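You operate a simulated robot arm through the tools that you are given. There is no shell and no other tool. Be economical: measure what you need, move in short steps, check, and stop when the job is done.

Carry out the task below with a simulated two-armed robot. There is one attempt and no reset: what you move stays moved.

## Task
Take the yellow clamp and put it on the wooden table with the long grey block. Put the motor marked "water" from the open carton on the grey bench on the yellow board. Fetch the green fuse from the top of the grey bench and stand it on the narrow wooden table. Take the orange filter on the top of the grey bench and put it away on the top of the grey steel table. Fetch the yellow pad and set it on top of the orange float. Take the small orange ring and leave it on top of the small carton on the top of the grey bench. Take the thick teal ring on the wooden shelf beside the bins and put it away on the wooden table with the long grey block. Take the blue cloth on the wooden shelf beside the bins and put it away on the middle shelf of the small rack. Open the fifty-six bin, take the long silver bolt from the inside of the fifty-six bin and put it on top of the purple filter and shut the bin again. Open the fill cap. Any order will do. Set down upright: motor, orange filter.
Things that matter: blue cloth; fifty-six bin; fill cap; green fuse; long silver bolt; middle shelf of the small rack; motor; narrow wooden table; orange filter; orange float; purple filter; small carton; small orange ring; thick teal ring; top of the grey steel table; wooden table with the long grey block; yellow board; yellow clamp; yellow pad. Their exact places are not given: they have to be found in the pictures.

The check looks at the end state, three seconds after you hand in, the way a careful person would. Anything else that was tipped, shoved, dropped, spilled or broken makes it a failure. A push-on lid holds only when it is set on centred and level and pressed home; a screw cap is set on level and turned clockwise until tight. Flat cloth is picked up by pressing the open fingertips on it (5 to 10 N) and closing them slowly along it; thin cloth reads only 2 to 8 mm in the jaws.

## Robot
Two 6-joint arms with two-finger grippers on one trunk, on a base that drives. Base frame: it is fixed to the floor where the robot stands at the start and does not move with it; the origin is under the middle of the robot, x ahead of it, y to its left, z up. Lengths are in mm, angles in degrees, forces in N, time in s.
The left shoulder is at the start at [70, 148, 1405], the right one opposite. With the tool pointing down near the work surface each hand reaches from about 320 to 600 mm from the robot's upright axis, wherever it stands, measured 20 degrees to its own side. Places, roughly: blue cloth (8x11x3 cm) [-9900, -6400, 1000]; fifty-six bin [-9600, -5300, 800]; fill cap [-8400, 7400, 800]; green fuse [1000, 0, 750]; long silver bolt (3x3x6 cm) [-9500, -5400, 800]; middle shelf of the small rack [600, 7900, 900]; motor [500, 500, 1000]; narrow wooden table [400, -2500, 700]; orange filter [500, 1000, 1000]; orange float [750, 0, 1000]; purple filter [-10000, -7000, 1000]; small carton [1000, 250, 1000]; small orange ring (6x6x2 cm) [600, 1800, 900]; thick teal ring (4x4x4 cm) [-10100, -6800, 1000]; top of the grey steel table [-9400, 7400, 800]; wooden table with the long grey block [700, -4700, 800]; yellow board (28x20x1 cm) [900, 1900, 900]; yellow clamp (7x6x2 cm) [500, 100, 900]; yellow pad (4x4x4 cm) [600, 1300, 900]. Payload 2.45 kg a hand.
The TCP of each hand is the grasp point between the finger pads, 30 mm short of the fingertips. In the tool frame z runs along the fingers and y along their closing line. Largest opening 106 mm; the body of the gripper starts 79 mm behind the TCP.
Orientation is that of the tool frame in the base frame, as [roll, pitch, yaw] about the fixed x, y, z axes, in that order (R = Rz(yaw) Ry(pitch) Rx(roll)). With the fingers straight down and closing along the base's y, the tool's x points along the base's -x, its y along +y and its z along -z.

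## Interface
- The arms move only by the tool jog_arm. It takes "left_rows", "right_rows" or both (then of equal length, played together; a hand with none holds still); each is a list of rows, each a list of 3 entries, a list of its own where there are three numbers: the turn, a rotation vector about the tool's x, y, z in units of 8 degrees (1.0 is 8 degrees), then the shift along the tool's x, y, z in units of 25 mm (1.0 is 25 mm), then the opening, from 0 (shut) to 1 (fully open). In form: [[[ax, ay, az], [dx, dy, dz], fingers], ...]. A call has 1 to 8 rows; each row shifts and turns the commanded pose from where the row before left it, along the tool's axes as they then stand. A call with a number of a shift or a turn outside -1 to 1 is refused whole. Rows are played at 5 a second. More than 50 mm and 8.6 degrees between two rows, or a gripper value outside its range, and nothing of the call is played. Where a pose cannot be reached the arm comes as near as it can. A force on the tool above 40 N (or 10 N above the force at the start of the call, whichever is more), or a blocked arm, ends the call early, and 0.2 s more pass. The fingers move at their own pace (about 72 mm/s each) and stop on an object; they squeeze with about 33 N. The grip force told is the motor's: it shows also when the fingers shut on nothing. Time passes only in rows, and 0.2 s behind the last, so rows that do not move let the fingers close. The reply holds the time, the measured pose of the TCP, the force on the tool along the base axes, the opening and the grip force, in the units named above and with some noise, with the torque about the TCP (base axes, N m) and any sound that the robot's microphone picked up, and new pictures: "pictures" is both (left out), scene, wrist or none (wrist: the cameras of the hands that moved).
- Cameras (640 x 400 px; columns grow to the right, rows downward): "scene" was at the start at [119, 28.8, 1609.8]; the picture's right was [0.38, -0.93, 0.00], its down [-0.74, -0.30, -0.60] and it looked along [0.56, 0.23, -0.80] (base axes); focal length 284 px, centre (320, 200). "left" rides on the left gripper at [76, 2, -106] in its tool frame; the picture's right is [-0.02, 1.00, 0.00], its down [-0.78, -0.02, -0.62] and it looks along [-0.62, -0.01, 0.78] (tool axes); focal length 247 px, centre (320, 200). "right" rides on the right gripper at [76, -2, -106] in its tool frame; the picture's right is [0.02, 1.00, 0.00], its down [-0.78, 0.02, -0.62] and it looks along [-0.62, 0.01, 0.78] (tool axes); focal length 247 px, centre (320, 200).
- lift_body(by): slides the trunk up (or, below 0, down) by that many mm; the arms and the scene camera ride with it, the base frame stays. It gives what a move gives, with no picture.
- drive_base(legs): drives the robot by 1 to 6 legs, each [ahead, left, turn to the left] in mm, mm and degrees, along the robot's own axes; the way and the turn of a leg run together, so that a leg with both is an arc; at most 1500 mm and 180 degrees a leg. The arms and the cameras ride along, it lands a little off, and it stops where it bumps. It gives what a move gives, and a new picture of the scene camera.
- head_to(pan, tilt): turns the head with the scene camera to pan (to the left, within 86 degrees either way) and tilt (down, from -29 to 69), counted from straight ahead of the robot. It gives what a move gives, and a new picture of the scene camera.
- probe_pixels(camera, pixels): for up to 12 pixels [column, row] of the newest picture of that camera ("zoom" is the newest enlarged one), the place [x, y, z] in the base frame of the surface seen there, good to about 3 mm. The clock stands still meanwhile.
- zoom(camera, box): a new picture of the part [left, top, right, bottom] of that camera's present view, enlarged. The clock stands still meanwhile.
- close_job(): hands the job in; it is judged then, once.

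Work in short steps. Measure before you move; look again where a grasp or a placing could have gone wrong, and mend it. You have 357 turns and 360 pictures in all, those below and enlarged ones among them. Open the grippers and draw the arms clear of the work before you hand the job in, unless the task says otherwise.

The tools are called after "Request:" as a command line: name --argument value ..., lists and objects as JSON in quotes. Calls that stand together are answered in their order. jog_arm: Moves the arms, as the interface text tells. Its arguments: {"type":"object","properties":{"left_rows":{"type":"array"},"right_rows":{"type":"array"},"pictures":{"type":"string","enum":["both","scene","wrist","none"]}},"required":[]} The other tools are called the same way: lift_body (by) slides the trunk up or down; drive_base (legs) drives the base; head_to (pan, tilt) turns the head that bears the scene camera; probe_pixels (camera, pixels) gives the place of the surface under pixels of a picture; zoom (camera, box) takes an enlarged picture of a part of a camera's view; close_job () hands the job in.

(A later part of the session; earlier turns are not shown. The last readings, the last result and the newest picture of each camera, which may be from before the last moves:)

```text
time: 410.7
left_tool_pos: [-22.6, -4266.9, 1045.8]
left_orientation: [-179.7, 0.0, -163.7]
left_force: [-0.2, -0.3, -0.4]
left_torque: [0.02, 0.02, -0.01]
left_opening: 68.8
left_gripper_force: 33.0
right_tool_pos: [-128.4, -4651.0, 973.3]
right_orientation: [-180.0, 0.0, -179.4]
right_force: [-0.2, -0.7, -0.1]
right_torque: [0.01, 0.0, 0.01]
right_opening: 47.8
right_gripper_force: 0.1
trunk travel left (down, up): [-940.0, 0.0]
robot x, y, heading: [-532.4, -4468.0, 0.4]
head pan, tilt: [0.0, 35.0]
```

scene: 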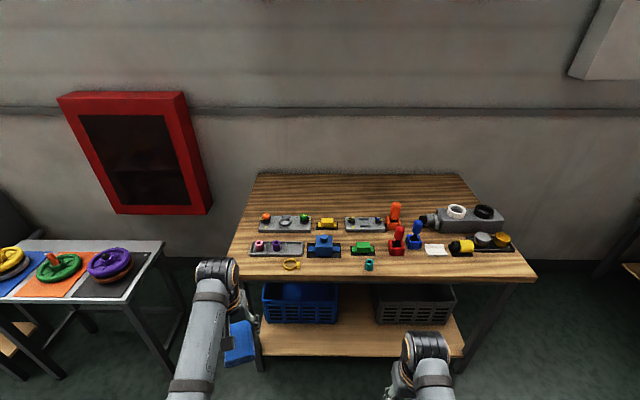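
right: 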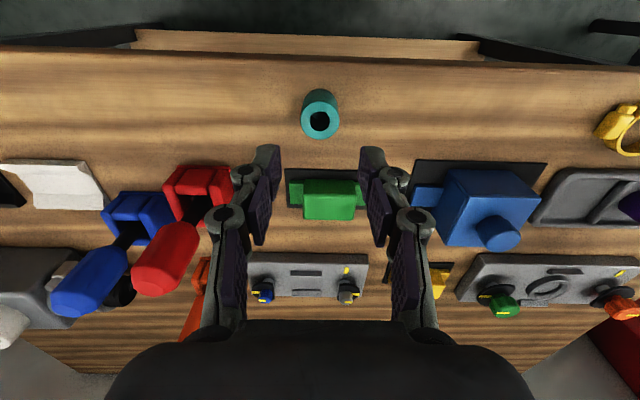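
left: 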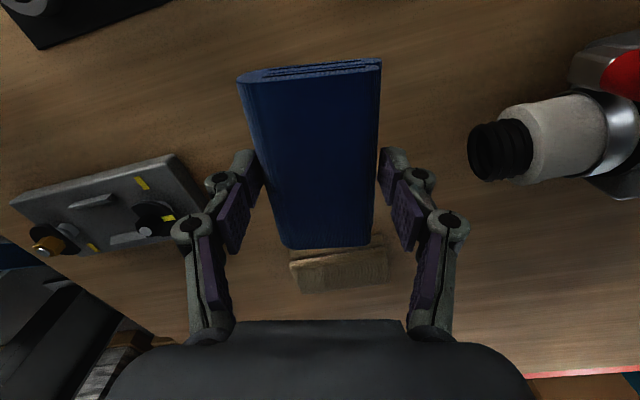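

Ring delivered. Now drive along to the grey bench for the WATER motor (right hand), keeping the cloth in the left.

Request:
drive_base --legs '[[0, 1450, 0], [0, 1450, 0], [0, 1450, 0], [0, 850, 0]]'

Request:
head_to --pan 0 --tilt 40

```text
time: 435.5
left_tool_pos: [-189.4, 928.6, 1047.5]
left_orientation: [-179.7, 0.3, -161.5]
left_force: [0.1, 0.4, -0.6]
left_torque: [0.02, -0.03, -0.03]
left_opening: 69.0
left_gripper_force: 33.3
right_tool_pos: [-281.1, 540.8, 974.5]
right_orientation: [180.0, 0.0, -177.4]
right_force: [-0.5, 1.3, -0.9]
right_torque: [0.01, 0.0, 0.02]
right_opening: 47.6
right_gripper_force: 0.1
trunk travel left (down, up): [-940.0, 0.0]
robot x, y, heading: [-687.4, 709.1, 2.6]
head pan, tilt: [0.0, 35.0]
```

scene: 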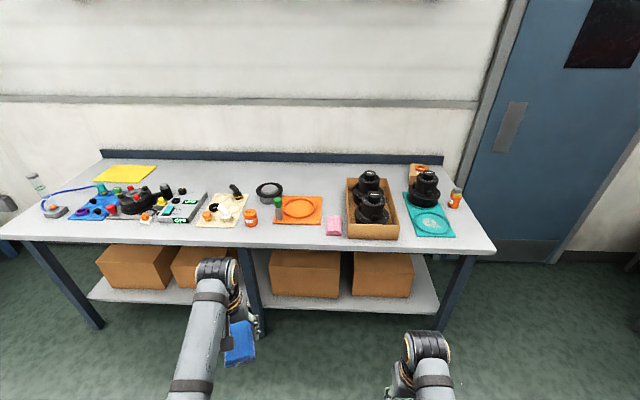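

```text
time: 436.2
left_tool_pos: [-188.9, 929.3, 1048.0]
left_orientation: [-179.6, 0.2, -161.6]
left_force: [0.3, 0.1, 0.3]
left_torque: [0.02, 0.0, 0.02]
left_opening: 68.9
left_gripper_force: 33.2
right_tool_pos: [-282.3, 541.7, 973.4]
right_orientation: [-179.8, 0.1, -177.4]
right_force: [0.1, -0.1, 1.0]
right_torque: [0.01, -0.02, 0.01]
right_opening: 47.7
right_gripper_force: 0.0
trunk travel left (down, up): [-940.0, 0.0]
robot x, y, heading: [-682.6, 712.8, 2.5]
head pan, tilt: [0.0, 40.0]
```

scene: 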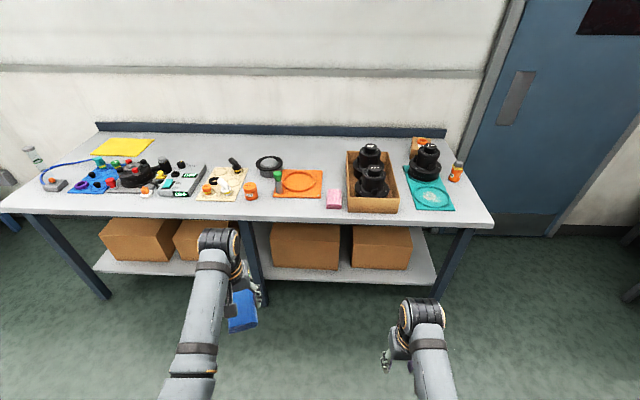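

Zoom in on the filter/motor area.

Request:
zoom --camera "scene" --box '[190, 130, 410, 230]'

Request:
probe_pixels --camera "scene" --pixels '[[251, 185], [251, 196], [370, 170], [370, 185], [278, 175], [270, 160], [35, 152], [10, 200], [60, 185], [30, 215]]'

```text
2.91 times, centred on (300, 180) of scene
```

zoom: 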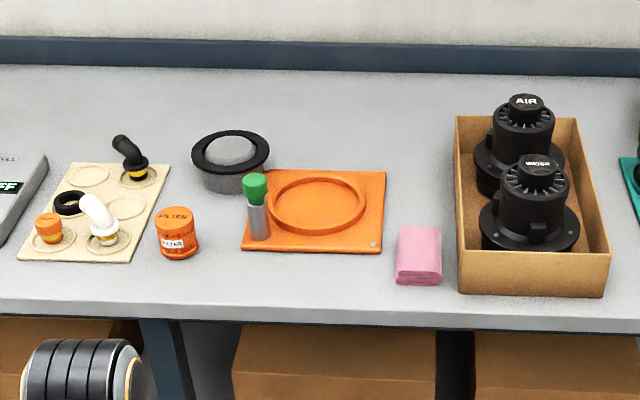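

```text
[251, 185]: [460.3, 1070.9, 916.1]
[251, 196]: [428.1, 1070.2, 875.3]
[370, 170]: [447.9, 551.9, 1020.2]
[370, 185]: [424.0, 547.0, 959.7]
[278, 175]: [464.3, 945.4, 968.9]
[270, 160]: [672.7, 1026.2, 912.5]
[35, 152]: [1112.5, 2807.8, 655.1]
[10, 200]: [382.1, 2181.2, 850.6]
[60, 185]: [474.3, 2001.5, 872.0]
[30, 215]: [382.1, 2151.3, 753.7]
```

Filter at (458,1071). Raise the right hand to ~1085 and drive to the motor.

Request:
jog_arm --right_rows '[[[0, 0, 0], [-0.4, 0, -0.9], 0.7], [[0, 0, 0], [-0.4, 0, -0.9], 0.8], [[0, 0, 0], [-0.4, 0, -0.9], 0.8], [[0, 0, 0], [-0.4, 0, -0.9], 0.8], [[0, 0, 0], [-0.4, 0, -0.9], 0.8]]' --pictures "none"

Request:
drive_base --legs '[[0, 5, -2.5], [620, 0, 0]]'

Request:
zoom --camera "right" --box '[0, 0, 640, 400]'

```text
time: 437.4
left_tool_pos: [-188.8, 928.2, 1046.0]
left_orientation: [-179.7, 0.1, -161.6]
left_force: [0.2, -0.7, 0.0]
left_torque: [0.01, 0.03, 0.02]
left_opening: 68.9
left_gripper_force: 32.8
right_tool_pos: [-230.7, 549.4, 1076.9]
right_orientation: [-179.9, 0.4, -177.4]
right_force: [-0.3, 0.0, -0.3]
right_torque: [0.01, 0.02, -0.01]
right_opening: 84.7
right_gripper_force: 0.1
right hand out of reach, approached as far as the arm can: row 5
trunk travel left (down, up): [-940.0, 0.0]
robot x, y, heading: [-690.4, 708.4, 2.4]
head pan, tilt: [0.0, 40.0]
```

```text
time: 441.2
left_tool_pos: [429.3, 907.5, 1048.5]
left_orientation: [-179.6, 0.2, -164.4]
left_force: [-0.8, 0.3, -0.4]
left_torque: [-0.04, 0.02, 0.0]
left_opening: 68.8
left_gripper_force: 32.9
right_tool_pos: [368.3, 530.4, 1076.9]
right_orientation: [-179.9, 0.4, 179.8]
right_force: [-0.9, 0.2, 0.0]
right_torque: [0.01, 0.03, -0.01]
right_opening: 84.9
right_gripper_force: 0.1
trunk travel left (down, up): [-940.0, 0.0]
robot x, y, heading: [-78.5, 715.7, -0.1]
head pan, tilt: [0.0, 40.0]
```

scene: 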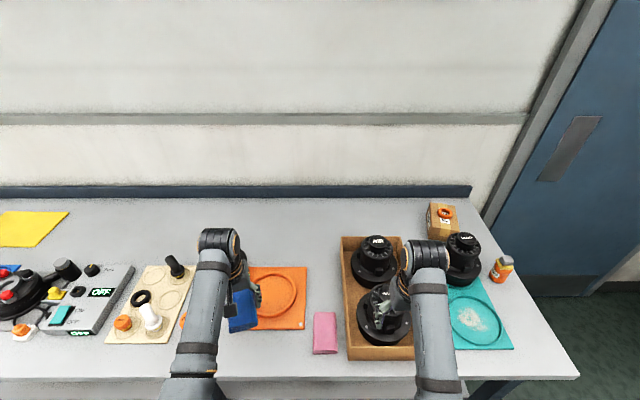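

```text
1.00 times, centred on (320, 200) of right (not enlarged: the box is as wide or as high as the picture)
```

zoom: 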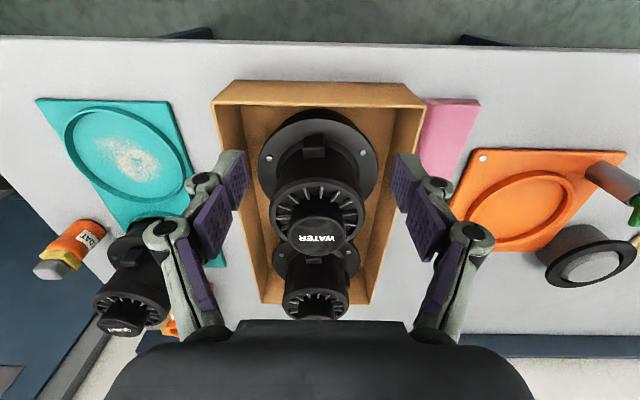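

Probe the WATER knob edges and body.

Request:
probe_pixels --camera "zoom" --pixels '[[318, 235], [292, 232], [344, 232], [318, 215], [318, 250], [275, 210], [363, 210], [318, 200], [318, 145], [268, 155], [365, 155], [313, 285]]'

Request:
zoom --camera "right" --box '[240, 80, 400, 280]'

```text
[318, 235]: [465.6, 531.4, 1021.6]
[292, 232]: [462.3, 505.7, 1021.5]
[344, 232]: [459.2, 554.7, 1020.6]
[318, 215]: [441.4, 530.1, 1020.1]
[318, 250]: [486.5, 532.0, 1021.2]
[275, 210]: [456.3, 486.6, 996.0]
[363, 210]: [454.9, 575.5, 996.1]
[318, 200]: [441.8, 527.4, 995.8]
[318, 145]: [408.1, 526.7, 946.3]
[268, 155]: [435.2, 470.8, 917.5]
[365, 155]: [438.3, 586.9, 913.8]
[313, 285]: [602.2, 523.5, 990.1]
```

```text
2.00 times, centred on (320, 180) of right
```

zoom: 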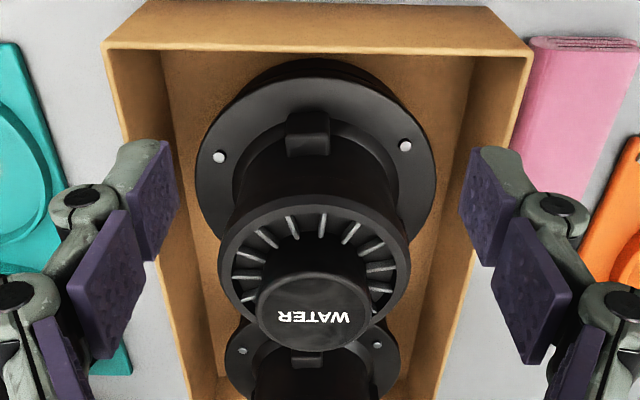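

Knob: centre (464,530), Ø52, z 996–1021. For lifting height the arm must be further out to the side, so I strafe left 200 while moving the hand right by the same amount.

Request:
jog_arm --right_rows '[[[0, 0, 0], [0, -1, 0], 0.8], [[0, 0, 0], [0, -1, 0], 0.8], [[0, 0, 0], [0, -1, -0.4], 0.8], [[0, 0, 0], [0, -1, -0.4], 0.8], [[0, 0, 0], [0, -1, -0.4], 0.8], [[0, 0, 0], [0, -1, -0.4], 0.8], [[0, 0, 0], [0, -1, -0.4], 0.8], [[0, 0, 0], [0, -0.8, -0.4], 0.8]]' --pictures "none"

Request:
drive_base --legs '[[0, 195, 0]]'

```text
time: 443.0
left_tool_pos: [429.1, 908.2, 1047.2]
left_orientation: [-179.7, 0.2, -164.4]
left_force: [0.4, -0.5, -0.1]
left_torque: [-0.03, 0.01, -0.01]
left_opening: 69.1
left_gripper_force: 33.3
right_tool_pos: [370.6, 333.2, 1130.3]
right_orientation: [-179.9, 0.5, 179.8]
right_force: [-0.2, 0.1, 0.3]
right_torque: [-0.01, -0.01, 0.01]
right_opening: 84.7
right_gripper_force: 0.0
right hand out of reach, approached as far as the arm can: row 3
trunk travel left (down, up): [-940.0, 0.0]
robot x, y, heading: [-79.7, 714.1, -0.3]
head pan, tilt: [0.0, 40.0]
```

```text
time: 444.6
left_tool_pos: [428.9, 1103.6, 1048.3]
left_orientation: [-179.8, 0.1, -164.2]
left_force: [0.2, 0.0, -0.6]
left_torque: [0.05, 0.0, 0.02]
left_opening: 68.8
left_gripper_force: 32.9
right_tool_pos: [370.6, 529.7, 1128.9]
right_orientation: [179.9, 0.3, 179.8]
right_force: [-0.3, -0.5, 0.4]
right_torque: [0.02, 0.0, 0.04]
right_opening: 84.7
right_gripper_force: 0.0
trunk travel left (down, up): [-940.0, 0.0]
robot x, y, heading: [-78.3, 911.1, -0.2]
head pan, tilt: [0.0, 40.0]
```

scene: 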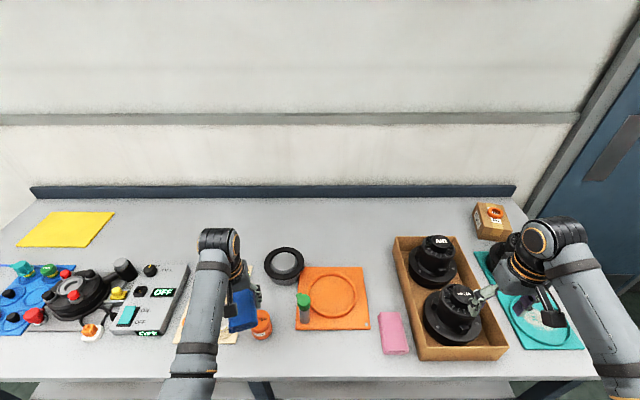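

z 1129 reached. Drive forward 94 to bring the hand above the knob.

Request:
drive_base --legs '[[94, 0, 0]]'

Request:
zoom --camera "right" --box '[0, 0, 640, 400]'

```text
time: 445.7
left_tool_pos: [520.0, 1105.8, 1049.1]
left_orientation: [-179.6, 0.4, -164.3]
left_force: [-0.8, -0.5, -0.4]
left_torque: [-0.02, -0.02, 0.0]
left_opening: 69.0
left_gripper_force: 32.8
right_tool_pos: [460.4, 531.9, 1132.5]
right_orientation: [-179.9, 0.7, 179.7]
right_force: [-0.9, 0.1, -1.0]
right_torque: [0.01, -0.07, 0.01]
right_opening: 84.9
right_gripper_force: 0.0
trunk travel left (down, up): [-940.0, 0.0]
robot x, y, heading: [15.0, 911.3, -0.1]
head pan, tilt: [0.0, 40.0]
```

scene: 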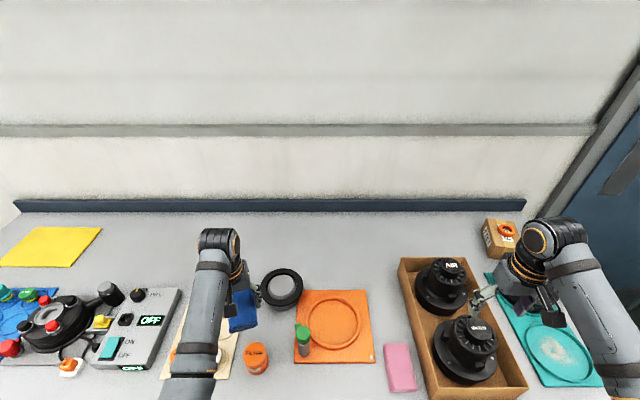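

```text
1.00 times, centred on (320, 200) of right (not enlarged: the box is as wide or as high as the picture)
```

zoom: 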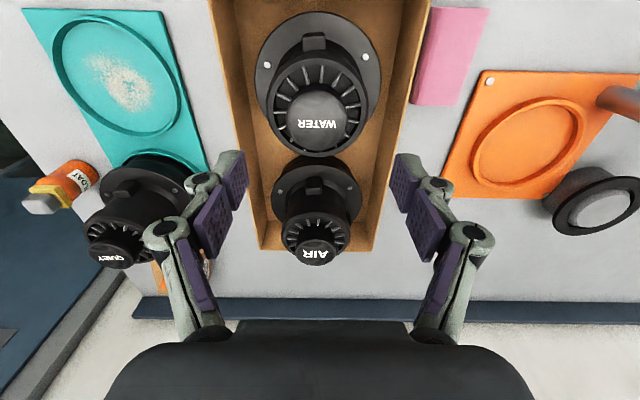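

Descend to TCP ≈1031 around the knob.

Request:
jog_arm --right_rows '[[[0, 0, 0], [-0.15, -0.06, 0.5], 0.75], [[0, 0, 0], [0, 0, 1], 0.75], [[0, 0, 0], [0, 0, 1], 0.75], [[0, 0, 0], [0, 0, 1], 0.75], [[0, 0, 0], [0, 0, 0.5], 0.75]]' --pictures "wrist"

```text
time: 446.9
left_tool_pos: [522.7, 1105.2, 1048.4]
left_orientation: [-179.6, 0.2, -164.3]
left_force: [0.4, 1.1, -0.9]
left_torque: [0.02, 0.01, 0.02]
left_opening: 68.7
left_gripper_force: 32.7
right_tool_pos: [467.0, 531.3, 1029.2]
right_orientation: [-179.9, 0.3, 179.8]
right_force: [0.5, -0.1, -0.2]
right_torque: [-0.04, -0.04, 0.01]
right_opening: 79.5
right_gripper_force: 0.1
trunk travel left (down, up): [-940.0, 0.0]
robot x, y, heading: [15.1, 909.4, -0.1]
head pan, tilt: [0.0, 40.0]
```

right: 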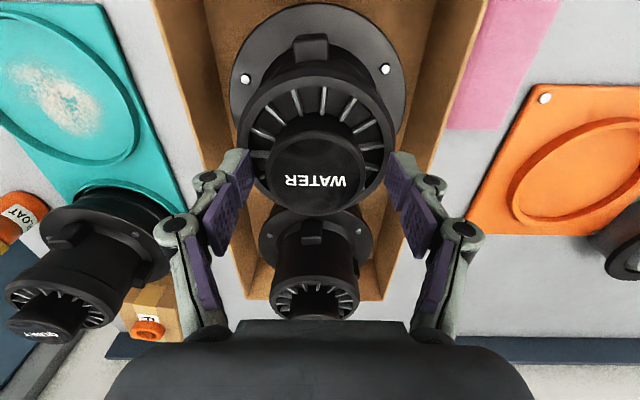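

Around the knob. Close and test-lift 15 mm.

Request:
jog_arm --right_rows '[[[0, 0, 0], [0, 0, 0], 0.3], [[0, 0, 0], [0, 0, 0], 0.0], [[0, 0, 0], [0, 0, 0], 0.0], [[0, 0, 0], [0, 0, -0.3], 0.0], [[0, 0, 0], [0, 0, -0.3], 0.0]]' --pictures "wrist"

```text
time: 448.1
left_tool_pos: [525.6, 1103.9, 1046.8]
left_orientation: [-179.7, 0.2, -164.4]
left_force: [-0.3, -0.3, 1.0]
left_torque: [0.01, -0.01, 0.02]
left_opening: 68.9
left_gripper_force: 32.9
right_tool_pos: [469.7, 531.2, 1043.3]
right_orientation: [-179.9, 0.2, 179.8]
right_force: [0.7, -1.7, -12.0]
right_torque: [-0.02, 0.0, -0.03]
right_opening: 55.2
right_gripper_force: 32.8
trunk travel left (down, up): [-940.0, 0.0]
robot x, y, heading: [16.0, 909.3, -0.2]
head pan, tilt: [0.0, 40.0]
```

right: 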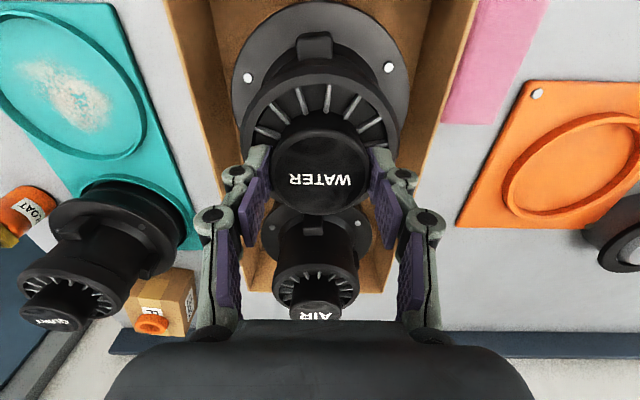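

The motor lifts (12 N). Raise 90 mm more slowly.

Request:
jog_arm --right_rows '[[[0, 0, 0], [0, 0, -0.5], 0.0], [[0, 0, 0], [0, 0, -0.6], 0.0], [[0, 0, 0], [0, 0, -0.6], 0.0], [[0, 0, 0], [0, 0, -0.6], 0.0], [[0, 0, 0], [0, 0, -0.6], 0.0], [[0, 0, 0], [0, 0, -0.6], 0.0]]' --pictures "both"

```text
time: 449.5
left_tool_pos: [524.0, 1104.0, 1045.9]
left_orientation: [-179.8, 0.1, -164.3]
left_force: [0.5, -0.3, -0.3]
left_torque: [-0.01, -0.01, 0.02]
left_opening: 68.9
left_gripper_force: 32.9
right_tool_pos: [469.5, 530.0, 1131.5]
right_orientation: [-180.0, 0.1, 179.8]
right_force: [-0.1, 0.4, -12.3]
right_torque: [0.01, 0.0, 0.01]
right_opening: 55.5
right_gripper_force: 32.5
trunk travel left (down, up): [-940.0, 0.0]
robot x, y, heading: [17.3, 912.9, -0.1]
head pan, tilt: [0.0, 40.0]
```

scene: 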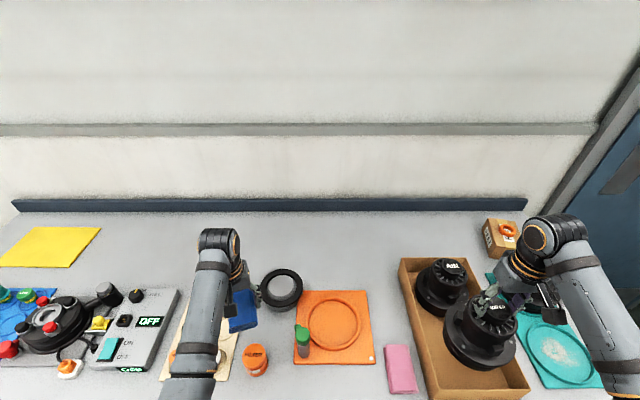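
right: 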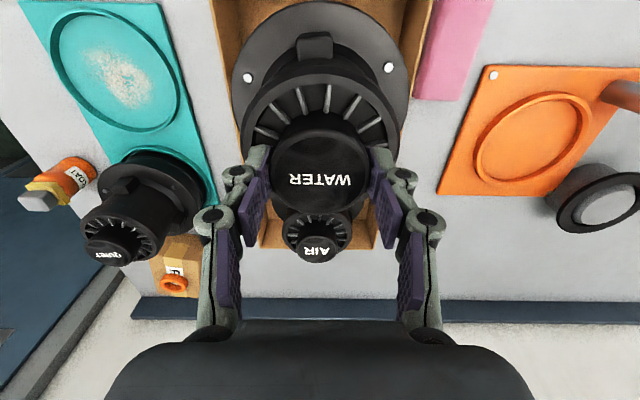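

Bottom ≈957 clears the carton wall (935). Back out 420 and drive left to look at the gap at the bench's left end.

Request:
drive_base --legs '[[-420, 0, 0], [0, 1450, 0]]'

Request:
head_to --pan 0 --tilt 45

```text
time: 459.0
left_tool_pos: [107.5, 2574.6, 1046.3]
left_orientation: [-179.7, 0.1, -164.5]
left_force: [-0.7, -0.1, -0.3]
left_torque: [-0.01, 0.04, -0.01]
left_opening: 69.2
left_gripper_force: 33.1
right_tool_pos: [51.4, 2001.0, 1129.8]
right_orientation: [-179.9, 0.1, 179.8]
right_force: [-0.2, 0.3, -11.7]
right_torque: [0.01, 0.02, 0.0]
right_opening: 55.4
right_gripper_force: 32.8
trunk travel left (down, up): [-940.0, 0.0]
robot x, y, heading: [-398.2, 2381.4, -0.2]
head pan, tilt: [0.0, 40.0]
```

scene: 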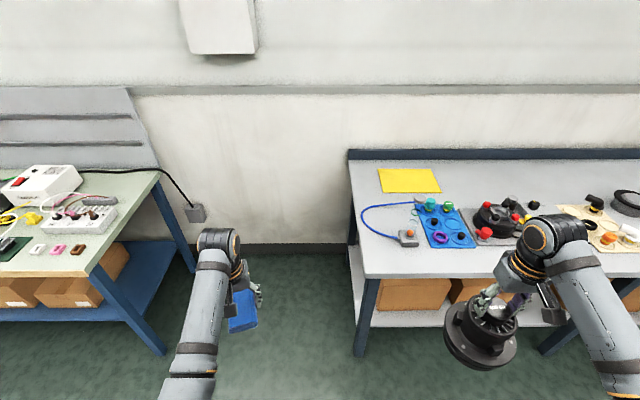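

```text
time: 459.7
left_tool_pos: [107.3, 2574.7, 1047.1]
left_orientation: [-179.7, 0.1, -164.5]
left_force: [-0.2, -0.2, -0.2]
left_torque: [-0.01, 0.02, -0.04]
left_opening: 69.0
left_gripper_force: 32.7
right_tool_pos: [51.4, 2000.6, 1130.9]
right_orientation: [-179.9, 0.2, 179.9]
right_force: [-0.4, 0.7, -11.7]
right_torque: [0.0, 0.02, 0.0]
right_opening: 55.4
right_gripper_force: 33.5
trunk travel left (down, up): [-940.0, 0.0]
robot x, y, heading: [-401.1, 2380.1, -0.5]
head pan, tilt: [0.0, 45.0]
```

scene: 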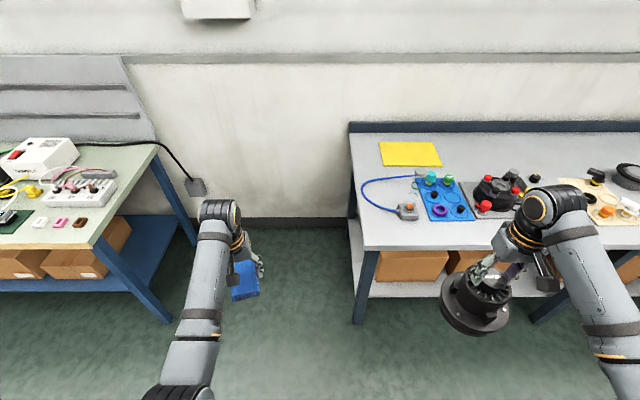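

The gap is wide. Probe its edges.

Request:
probe_pixels --camera "scene" --pixels '[[157, 147], [95, 245], [170, 322], [190, 235], [350, 135], [362, 248], [358, 320], [345, 215], [382, 145], [438, 150], [385, 165], [441, 164]]'

```text
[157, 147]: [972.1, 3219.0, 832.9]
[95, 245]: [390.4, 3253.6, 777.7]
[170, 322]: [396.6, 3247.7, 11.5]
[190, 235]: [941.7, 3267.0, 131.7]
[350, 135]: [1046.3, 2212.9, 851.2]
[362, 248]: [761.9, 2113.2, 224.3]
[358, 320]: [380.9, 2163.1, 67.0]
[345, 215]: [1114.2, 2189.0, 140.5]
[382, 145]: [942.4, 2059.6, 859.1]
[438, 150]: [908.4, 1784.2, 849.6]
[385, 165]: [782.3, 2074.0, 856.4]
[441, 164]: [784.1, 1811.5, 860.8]
```

The gap is 1 m wide, so I can stand in it. Tuck the left hand (cloth) close to the body first.

Request:
jog_arm --left_rows '[[[0, 0, 0], [0.86, 0.73, 0.2], 0.0], [[0, 0, 0], [0.86, 0.73, 0.2], 0.0], [[0, 0, 0], [0.86, 0.73, 0.2], 0.0], [[0, 0, 0], [0.86, 0.73, 0.2], 0.0], [[0, 0, 0], [0.86, 0.73, 0.2], 0.0], [[0, 0, 0], [0.86, 0.73, 0.2], 0.0], [[0, 0, 0], [0.86, 0.73, 0], 0.0]]' --pictures "scene"

```text
time: 461.3
left_tool_pos: [-73.4, 2658.8, 1016.1]
left_orientation: [-179.6, 0.2, -164.5]
left_force: [-0.6, 1.0, -1.5]
left_torque: [0.0, -0.05, 0.0]
left_opening: 68.6
left_gripper_force: 32.3
right_tool_pos: [50.5, 2000.9, 1131.7]
right_orientation: [-179.8, 0.4, 179.8]
right_force: [0.0, 0.0, -11.9]
right_torque: [0.01, 0.03, -0.01]
right_opening: 55.3
right_gripper_force: 33.1
trunk travel left (down, up): [-940.0, 0.0]
robot x, y, heading: [-400.8, 2381.5, -0.3]
head pan, tilt: [0.0, 45.0]
```

scene: 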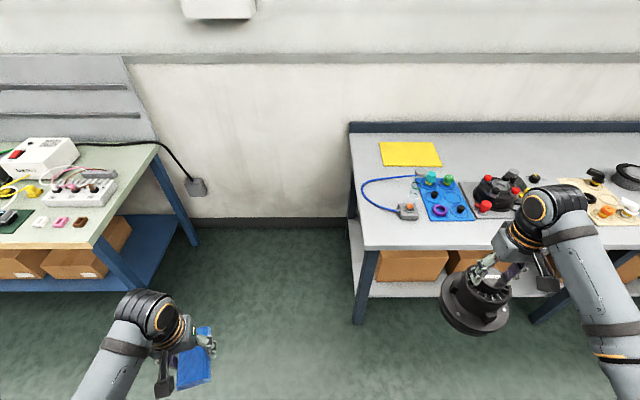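

Drive into the gap: left 85, forward 700, turn -22°, then sideways-forward to (588,2466).

Request:
drive_base --legs '[[0, 88, 0.3], [700, 0, 0], [0, 0, -22]]'

```text
time: 466.9
left_tool_pos: [704.8, 2606.7, 1017.0]
left_orientation: [-179.5, 0.0, 173.7]
left_force: [0.0, -0.6, -0.3]
left_torque: [0.0, 0.0, 0.03]
left_opening: 68.9
left_gripper_force: 32.8
right_tool_pos: [574.7, 1952.1, 1131.8]
right_orientation: [-179.8, 0.3, 158.0]
right_force: [-0.3, -0.3, 0.0]
right_torque: [-0.04, 0.0, 0.03]
right_opening: 0.0
right_gripper_force: 28.8
trunk travel left (down, up): [-940.0, 0.0]
robot x, y, heading: [299.2, 2471.6, -22.1]
head pan, tilt: [0.0, 45.0]
```

scene: 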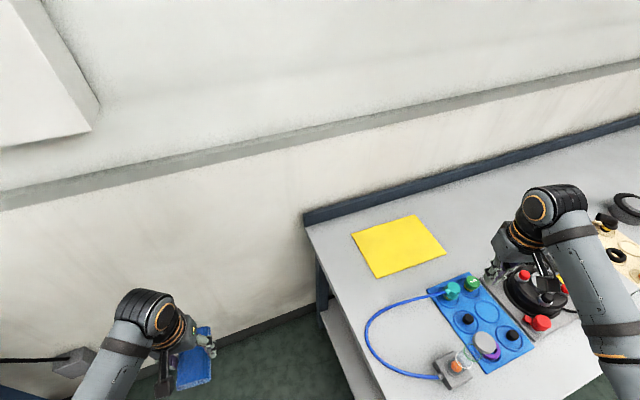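

The right gripper reads empty: the motor has been lost. I must look for what happened.

Request:
zoom --camera "right" --box '[0, 0, 640, 400]'

Request:
zoom --camera "scene" --box '[360, 220, 600, 400]'

Request:
head_to --pan -35 --tilt 60

```text
1.00 times, centred on (320, 200) of right (not enlarged: the box is as wide or as high as the picture)
```

zoom: 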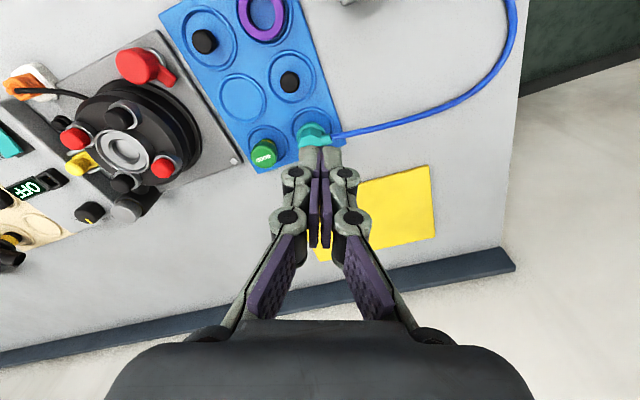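

```text
2.22 times, centred on (480, 310) of scene
```

zoom: 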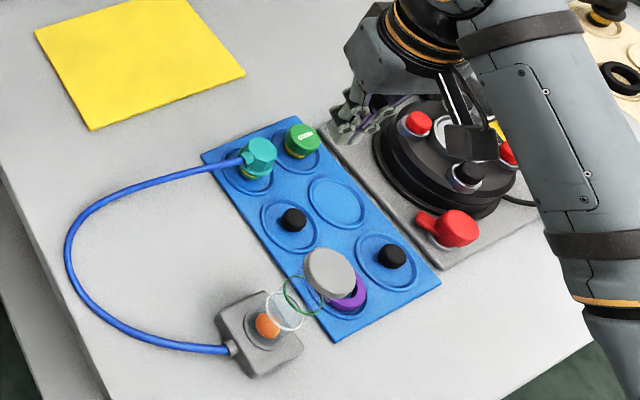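

```text
time: 468.0
left_tool_pos: [704.4, 2606.7, 1016.7]
left_orientation: [-179.6, 0.1, 173.7]
left_force: [0.1, -0.5, -0.4]
left_torque: [-0.01, 0.04, -0.01]
left_opening: 69.2
left_gripper_force: 32.6
right_tool_pos: [574.9, 1951.7, 1131.1]
right_orientation: [-179.9, 0.4, 157.9]
right_force: [-0.2, -0.1, -0.4]
right_torque: [0.02, 0.01, 0.0]
right_opening: 0.1
right_gripper_force: 28.4
trunk travel left (down, up): [-940.0, 0.0]
robot x, y, heading: [296.1, 2467.6, -22.0]
head pan, tilt: [-35.0, 60.0]
```

scene: 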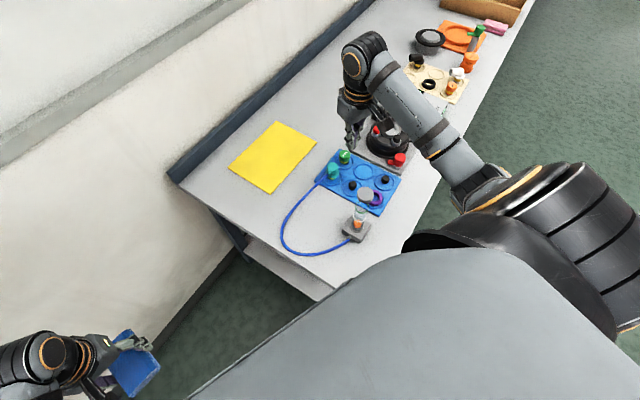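

The glass tube still stands, but the motor is not visible. Look at the floor to the right.

Request:
head_to --pan -80 --tilt 45

```text
time: 469.1
left_tool_pos: [704.4, 2605.6, 1017.5]
left_orientation: [-179.6, 0.2, 173.7]
left_force: [0.0, -0.2, -0.1]
left_torque: [0.02, 0.01, 0.0]
left_opening: 69.1
left_gripper_force: 32.6
right_tool_pos: [573.6, 1951.2, 1132.2]
right_orientation: [-179.9, 0.3, 158.0]
right_force: [0.1, -0.5, 0.4]
right_torque: [-0.03, 0.0, -0.02]
right_opening: 0.0
right_gripper_force: 28.9
trunk travel left (down, up): [-940.0, 0.0]
robot x, y, heading: [293.6, 2472.3, -21.9]
head pan, tilt: [-80.0, 45.0]
```

scene: 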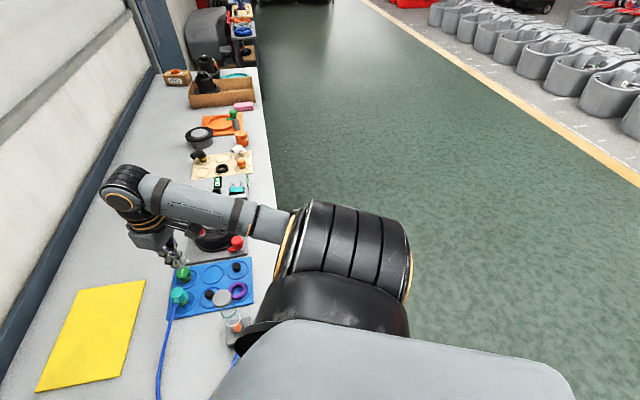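

Probe the glass tube's cap height/position to move safely, and view the floor from elsewhere.

Request:
probe_pixels --camera "scene" --pixels '[[222, 297], [232, 318], [236, 330], [250, 300], [290, 350], [180, 275]]'

Request:
zoom --camera "left" --box '[0, 0, 640, 400]'

```text
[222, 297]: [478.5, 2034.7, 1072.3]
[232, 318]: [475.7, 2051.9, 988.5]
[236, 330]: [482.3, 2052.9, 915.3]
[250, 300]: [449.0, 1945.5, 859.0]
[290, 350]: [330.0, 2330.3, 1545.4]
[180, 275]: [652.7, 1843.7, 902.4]
```

```text
1.00 times, centred on (320, 200) of left (not enlarged: the box is as wide or as high as the picture)
```

zoom: 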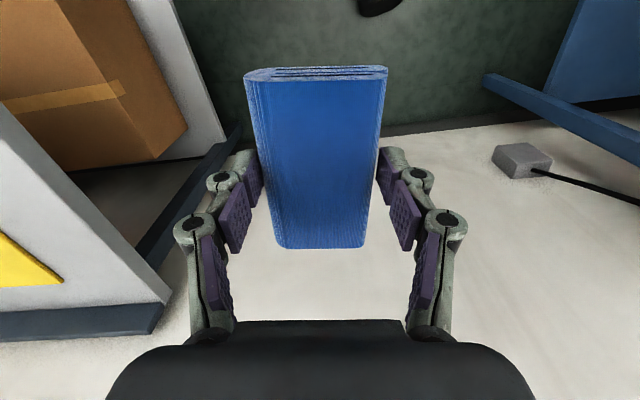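

The tube cap is at z 1072 – the motor was knocked against it. A black thing shows at the top of the left view; look down there.

Request:
head_to --pan 15 --tilt 69

Request:
probe_pixels --camera "zoom" --pixels '[[380, 4], [372, 8], [395, 4]]'

```text
time: 470.8
left_tool_pos: [703.9, 2606.9, 1017.0]
left_orientation: [-179.6, 0.1, 173.8]
left_force: [0.0, 0.8, -0.2]
left_torque: [-0.01, -0.01, 0.01]
left_opening: 68.9
left_gripper_force: 33.1
right_tool_pos: [574.5, 1951.3, 1132.2]
right_orientation: [-179.9, 0.3, 158.0]
right_force: [0.3, -0.1, -0.3]
right_torque: [0.01, 0.0, 0.01]
right_opening: 0.0
right_gripper_force: 29.0
trunk travel left (down, up): [-940.0, 0.0]
robot x, y, heading: [297.3, 2473.1, -22.1]
head pan, tilt: [15.0, 68.8]
```

scene: 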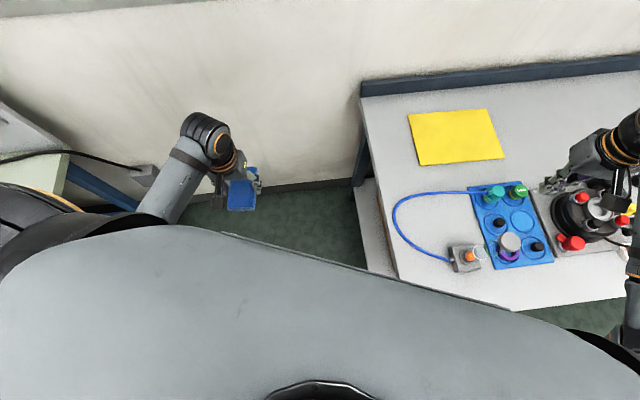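

```text
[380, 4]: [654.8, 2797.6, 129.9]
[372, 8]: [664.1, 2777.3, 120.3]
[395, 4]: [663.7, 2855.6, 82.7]
```

Something black lies on the floor near (660,2800). Back out along -x to see it (the right hand clears the tube at z 1102).

Request:
drive_base --legs '[[-649, -262, 0], [0, 300, 22]]'

Request:
head_to --pan 0 --tilt 40

```text
time: 476.2
left_tool_pos: [-12.3, 3050.9, 1017.7]
left_orientation: [-179.7, 0.2, -163.6]
left_force: [-0.2, -0.6, 0.1]
left_torque: [-0.02, -0.03, 0.0]
left_opening: 68.9
left_gripper_force: 32.9
right_tool_pos: [123.3, 2397.2, 1130.5]
right_orientation: [-180.0, 0.3, -179.3]
right_force: [0.6, -0.9, 0.2]
right_torque: [0.04, 0.02, 0.0]
right_opening: 0.0
right_gripper_force: 28.6
trunk travel left (down, up): [-940.0, 0.0]
robot x, y, heading: [-338.3, 2771.6, 0.9]
head pan, tilt: [15.0, 68.8]
```

scene: 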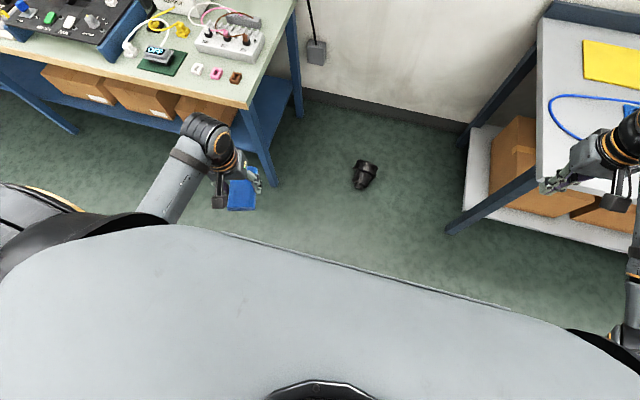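

```text
time: 477.2
left_tool_pos: [-10.9, 3053.2, 1016.4]
left_orientation: [-179.6, 0.1, -163.4]
left_force: [-0.4, -0.2, -0.7]
left_torque: [-0.05, 0.01, 0.03]
left_opening: 69.0
left_gripper_force: 32.7
right_tool_pos: [122.4, 2398.5, 1132.0]
right_orientation: [-179.7, 0.2, -179.3]
right_force: [0.2, -0.5, -0.3]
right_torque: [-0.01, -0.02, -0.02]
right_opening: 0.0
right_gripper_force: 28.4
trunk travel left (down, up): [-940.0, 0.0]
robot x, y, heading: [-333.9, 2772.0, 0.7]
head pan, tilt: [0.0, 40.0]
```

scene: 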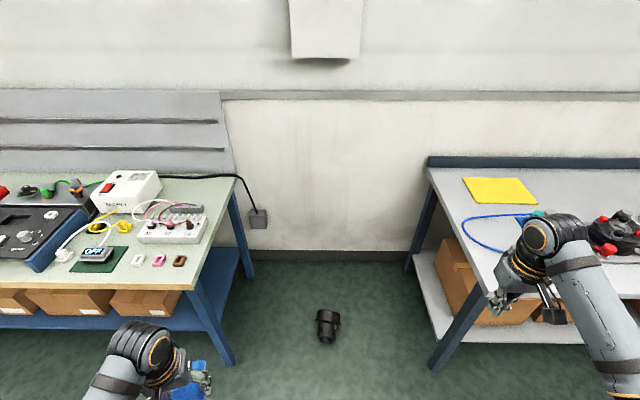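

The motor lies at about (660,2800). Zoom in on it and probe.

Request:
zoom --camera "scene" --box '[290, 290, 370, 360]'

Request:
probe_pixels --camera "zoom" --pixels '[[320, 100], [320, 160], [320, 220], [315, 270], [220, 150], [410, 150], [320, 60], [270, 260], [370, 260]]'

```text
5.71 times, centred on (330, 325) of scene
```

zoom: 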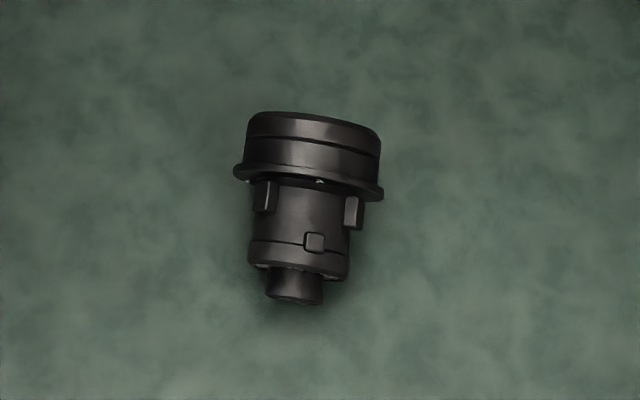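

```text
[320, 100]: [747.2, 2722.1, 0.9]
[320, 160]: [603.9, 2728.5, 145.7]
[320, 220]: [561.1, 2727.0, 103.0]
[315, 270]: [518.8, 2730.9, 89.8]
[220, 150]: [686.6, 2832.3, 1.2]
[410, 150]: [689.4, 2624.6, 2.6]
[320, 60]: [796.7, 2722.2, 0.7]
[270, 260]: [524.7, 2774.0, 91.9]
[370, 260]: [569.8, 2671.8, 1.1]
```

The motor lies knob toward me, tilted down. Plan: lower the trunk, grip the knob from above and tip it upright. First move the right hand inward (open).

Request:
jog_arm --right_rows '[[[0, 0, 0], [0, 0.5, 1], 0.9], [[0, 0, 0], [0, 1, 1], 0.9], [[0, 0, 0], [0, 1, 1], 0.9], [[0, 0, 0], [0, 1, 1], 0.9], [[0, 0, 0], [0, 1, 0.5], 0.9], [[0, 0, 0], [0, 1, 0], 0.9], [[0, 0, 0], [0, 1, 0], 0.9], [[0, 0, 0], [0, 1, 0], 0.9]]' --pictures "none"

Request:
jog_arm --right_rows '[[[0, 0, 0], [-0.3, 1, 0], 0.9], [[0, 0, 0], [-0.3, 1, 0], 0.9], [[0, 0, 0], [-0.3, 0.6, 0], 0.9]]' --pictures "none"

Request:
drive_base --legs '[[100, 95, -0.7]]'

Request:
lift_body --by -600

Request:
zoom --camera "right" --box '[0, 0, 640, 400]'

```text
time: 479.0
left_tool_pos: [-11.5, 3053.1, 1015.7]
left_orientation: [-179.5, 0.0, -163.4]
left_force: [0.2, 0.9, -1.0]
left_torque: [-0.01, -0.01, 0.02]
left_opening: 69.1
left_gripper_force: 32.2
right_tool_pos: [120.6, 2585.5, 1018.8]
right_orientation: [-179.7, 0.3, -179.2]
right_force: [0.2, 0.2, -0.4]
right_torque: [0.01, -0.01, 0.0]
right_opening: 95.3
right_gripper_force: 0.0
trunk travel left (down, up): [-940.0, 0.0]
robot x, y, heading: [-330.8, 2777.1, 0.9]
head pan, tilt: [0.0, 40.0]
```

```text
time: 480.0
left_tool_pos: [-9.5, 3052.3, 1015.5]
left_orientation: [-179.6, 0.1, -163.5]
left_force: [0.3, 0.2, 0.7]
left_torque: [-0.01, 0.0, -0.01]
left_opening: 68.9
left_gripper_force: 33.8
right_tool_pos: [137.1, 2601.3, 1006.4]
right_orientation: [-174.6, -0.6, 179.8]
right_force: [0.4, 0.4, 0.6]
right_torque: [-0.02, 0.06, -0.05]
right_opening: 95.5
right_gripper_force: 0.1
trunk travel left (down, up): [-940.0, 0.0]
robot x, y, heading: [-334.0, 2768.4, 0.9]
head pan, tilt: [0.0, 40.0]
stopped in row 3 (right hand): the arm was blocked; the commanded pose is now the measured one
```

```text
time: 481.3
left_tool_pos: [92.7, 3144.4, 1017.3]
left_orientation: [-179.7, 0.1, -164.1]
left_force: [-0.6, -0.4, 0.1]
left_torque: [0.0, 0.03, 0.0]
left_opening: 68.8
left_gripper_force: 33.3
right_tool_pos: [235.6, 2692.7, 1006.0]
right_orientation: [-174.7, -0.6, 179.2]
right_force: [0.3, 1.2, -1.3]
right_torque: [-0.03, 0.01, -0.02]
right_opening: 95.8
right_gripper_force: 0.1
trunk travel left (down, up): [-940.0, 0.0]
robot x, y, heading: [-234.4, 2867.8, 0.1]
head pan, tilt: [0.0, 40.0]
```

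scene: 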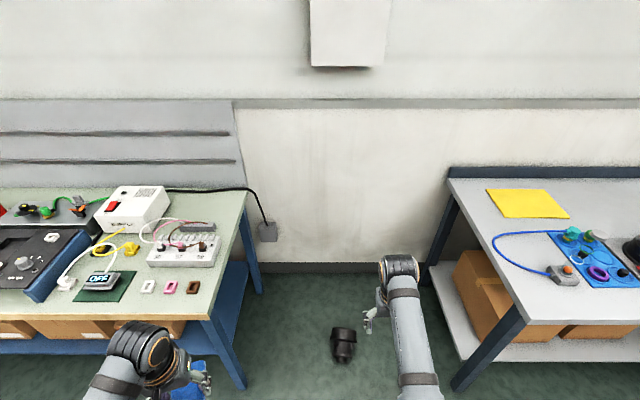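

```text
refused: -600 is not a number from -400 to 400
```

```text
1.00 times, centred on (320, 200) of right (not enlarged: the box is as wide or as high as the picture)
```

zoom: 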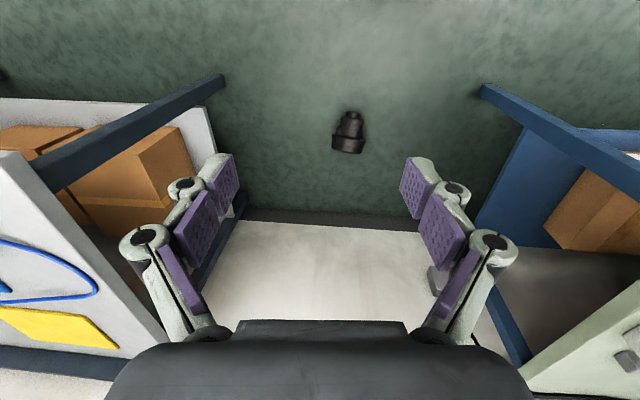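

Fix roll, pre-rotate the hand, lower the trunk in two steps, and turn the base 15° so the left arm stays away from the table leg.

Request:
lift_body --by -400

Request:
jog_arm --right_rows '[[[-0.66, 0, 0], [0, 0, 0], 0.9], [[0, 0, 0.95], [0, 0, 0], 0.9], [[0, 0, 0.95], [0, 0, 0], 0.9], [[0, 0, 0.87], [0, 0, 0], 0.9]]' --pictures "none"

Request:
drive_base --legs '[[60, -90, 15]]'

Request:
lift_body --by -400

Request:
zoom --camera "right" --box '[0, 0, 640, 400]'

```text
time: 485.1
left_tool_pos: [94.1, 3144.6, 616.4]
left_orientation: [-179.6, 0.2, -164.1]
left_force: [-0.1, 0.9, -0.1]
left_torque: [-0.01, -0.03, 0.0]
left_opening: 68.9
left_gripper_force: 33.0
right_tool_pos: [237.5, 2693.1, 605.5]
right_orientation: [-174.7, -0.5, 179.0]
right_force: [0.0, 0.2, 0.8]
right_torque: [0.01, 0.01, -0.02]
right_opening: 95.1
right_gripper_force: 0.0
trunk travel left (down, up): [-540.0, 400.0]
robot x, y, heading: [-233.7, 2871.3, -0.1]
head pan, tilt: [0.0, 40.0]
```

```text
time: 486.1
left_tool_pos: [94.6, 3144.8, 615.8]
left_orientation: [-179.6, 0.1, -164.0]
left_force: [0.6, -0.1, -0.4]
left_torque: [-0.02, 0.0, 0.02]
left_opening: 68.8
left_gripper_force: 33.0
right_tool_pos: [237.1, 2693.4, 606.2]
right_orientation: [-179.7, -0.6, 157.0]
right_force: [0.4, 0.7, 0.1]
right_torque: [-0.05, 0.02, -0.01]
right_opening: 95.1
right_gripper_force: 0.1
trunk travel left (down, up): [-540.0, 400.0]
robot x, y, heading: [-228.5, 2864.8, 0.1]
head pan, tilt: [0.0, 40.0]
```

```text
time: 487.4
left_tool_pos: [80.8, 3136.9, 616.1]
left_orientation: [-179.6, 0.1, -149.1]
left_force: [-0.5, -0.7, -0.7]
left_torque: [0.02, -0.01, 0.01]
left_opening: 68.7
left_gripper_force: 33.4
right_tool_pos: [337.0, 2739.7, 606.1]
right_orientation: [-179.8, -0.6, 172.0]
right_force: [0.8, -0.8, -0.3]
right_torque: [0.0, 0.03, 0.02]
right_opening: 95.5
right_gripper_force: 0.1
trunk travel left (down, up): [-540.0, 400.0]
robot x, y, heading: [-162.3, 2782.6, 15.0]
head pan, tilt: [0.0, 40.0]
```

scene: 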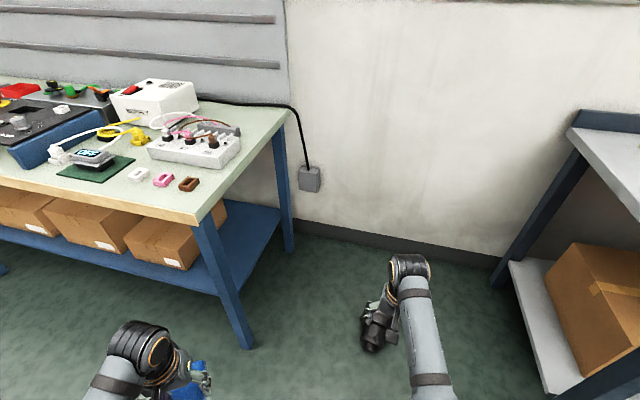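

```text
time: 491.2
left_tool_pos: [82.4, 3137.0, 217.6]
left_orientation: [-179.6, 0.1, -149.1]
left_force: [-0.3, 0.4, -0.4]
left_torque: [0.01, 0.01, 0.02]
left_opening: 69.0
left_gripper_force: 32.7
right_tool_pos: [336.6, 2739.3, 205.7]
right_orientation: [-179.9, -0.6, 172.0]
right_force: [0.5, -0.1, 0.6]
right_torque: [0.01, 0.01, 0.0]
right_opening: 95.4
right_gripper_force: 0.1
trunk travel left (down, up): [-140.0, 800.0]
robot x, y, heading: [-160.8, 2780.4, 15.2]
head pan, tilt: [0.0, 40.0]
```

```text
1.00 times, centred on (320, 200) of right (not enlarged: the box is as wide or as high as the picture)
```

zoom: 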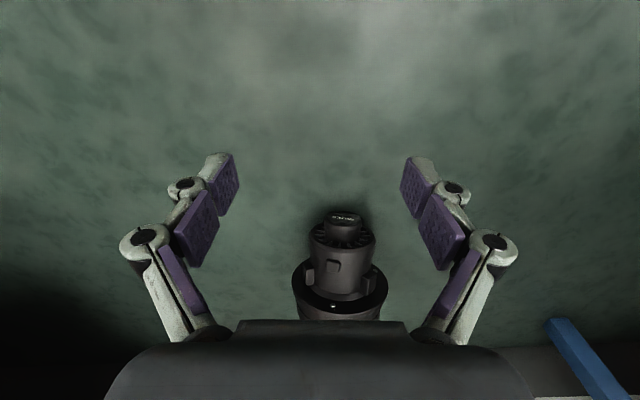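

Knob at (345,216). Probe knob and body.

Request:
probe_pixels --camera "zoom" --pixels '[[345, 217], [330, 217], [361, 217], [345, 230], [312, 232], [374, 232], [345, 245], [335, 265], [300, 285], [385, 285], [340, 300]]'

Request:
zoom --camera "right" --box '[280, 190, 410, 330]'

```text
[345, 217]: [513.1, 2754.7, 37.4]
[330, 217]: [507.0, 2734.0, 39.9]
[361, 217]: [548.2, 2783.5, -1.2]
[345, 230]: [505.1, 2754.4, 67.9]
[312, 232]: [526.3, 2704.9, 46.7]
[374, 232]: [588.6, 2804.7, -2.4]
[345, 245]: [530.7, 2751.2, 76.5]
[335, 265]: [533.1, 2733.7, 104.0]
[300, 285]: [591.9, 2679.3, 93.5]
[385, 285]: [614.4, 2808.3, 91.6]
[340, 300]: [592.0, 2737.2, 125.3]
```

```text
2.86 times, centred on (345, 260) of right
```

zoom: 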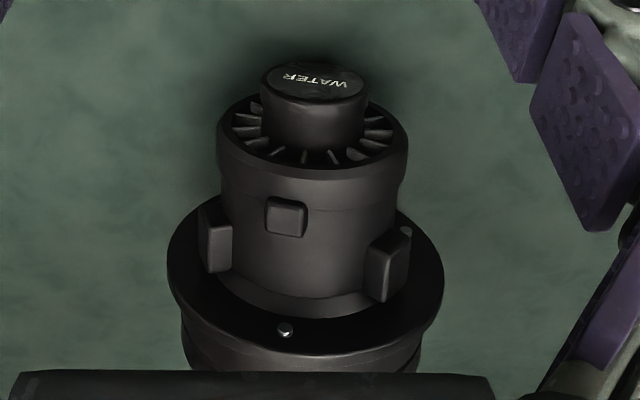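

Knob mid ≈(512,2752), axis z≈44. Drive (+175,+13) in world to bring the hand above it.

Request:
drive_base --legs '[[172, -33, 0]]'

Request:
zoom --camera "right" --box '[0, 0, 640, 400]'

```text
time: 492.7
left_tool_pos: [259.5, 3150.1, 216.6]
left_orientation: [-179.5, 0.1, -149.3]
left_force: [0.3, -0.5, -0.4]
left_torque: [-0.01, 0.0, -0.01]
left_opening: 69.2
left_gripper_force: 32.7
right_tool_pos: [514.7, 2751.0, 204.5]
right_orientation: [-179.7, -0.6, 171.9]
right_force: [0.4, 0.3, 0.5]
right_torque: [-0.05, 0.0, 0.03]
right_opening: 95.1
right_gripper_force: 0.1
trunk travel left (down, up): [-140.0, 800.0]
robot x, y, heading: [12.5, 2796.0, 14.9]
head pan, tilt: [0.0, 40.0]
```

scene: 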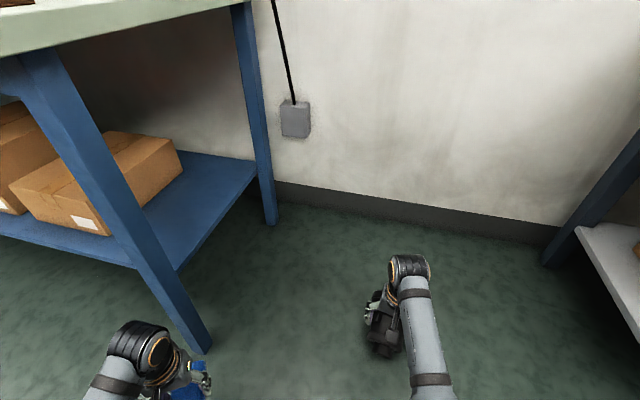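

```text
1.00 times, centred on (320, 200) of right (not enlarged: the box is as wide or as high as the picture)
```

zoom: 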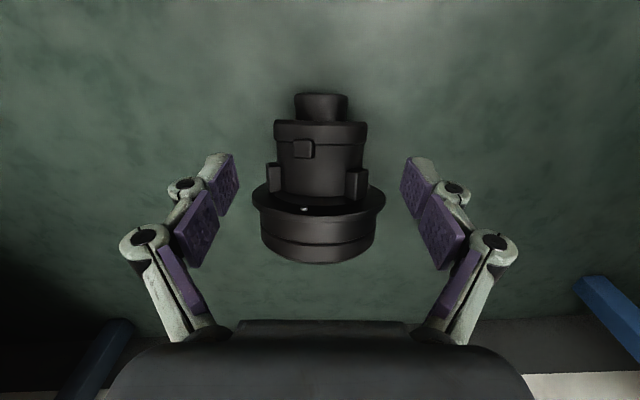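

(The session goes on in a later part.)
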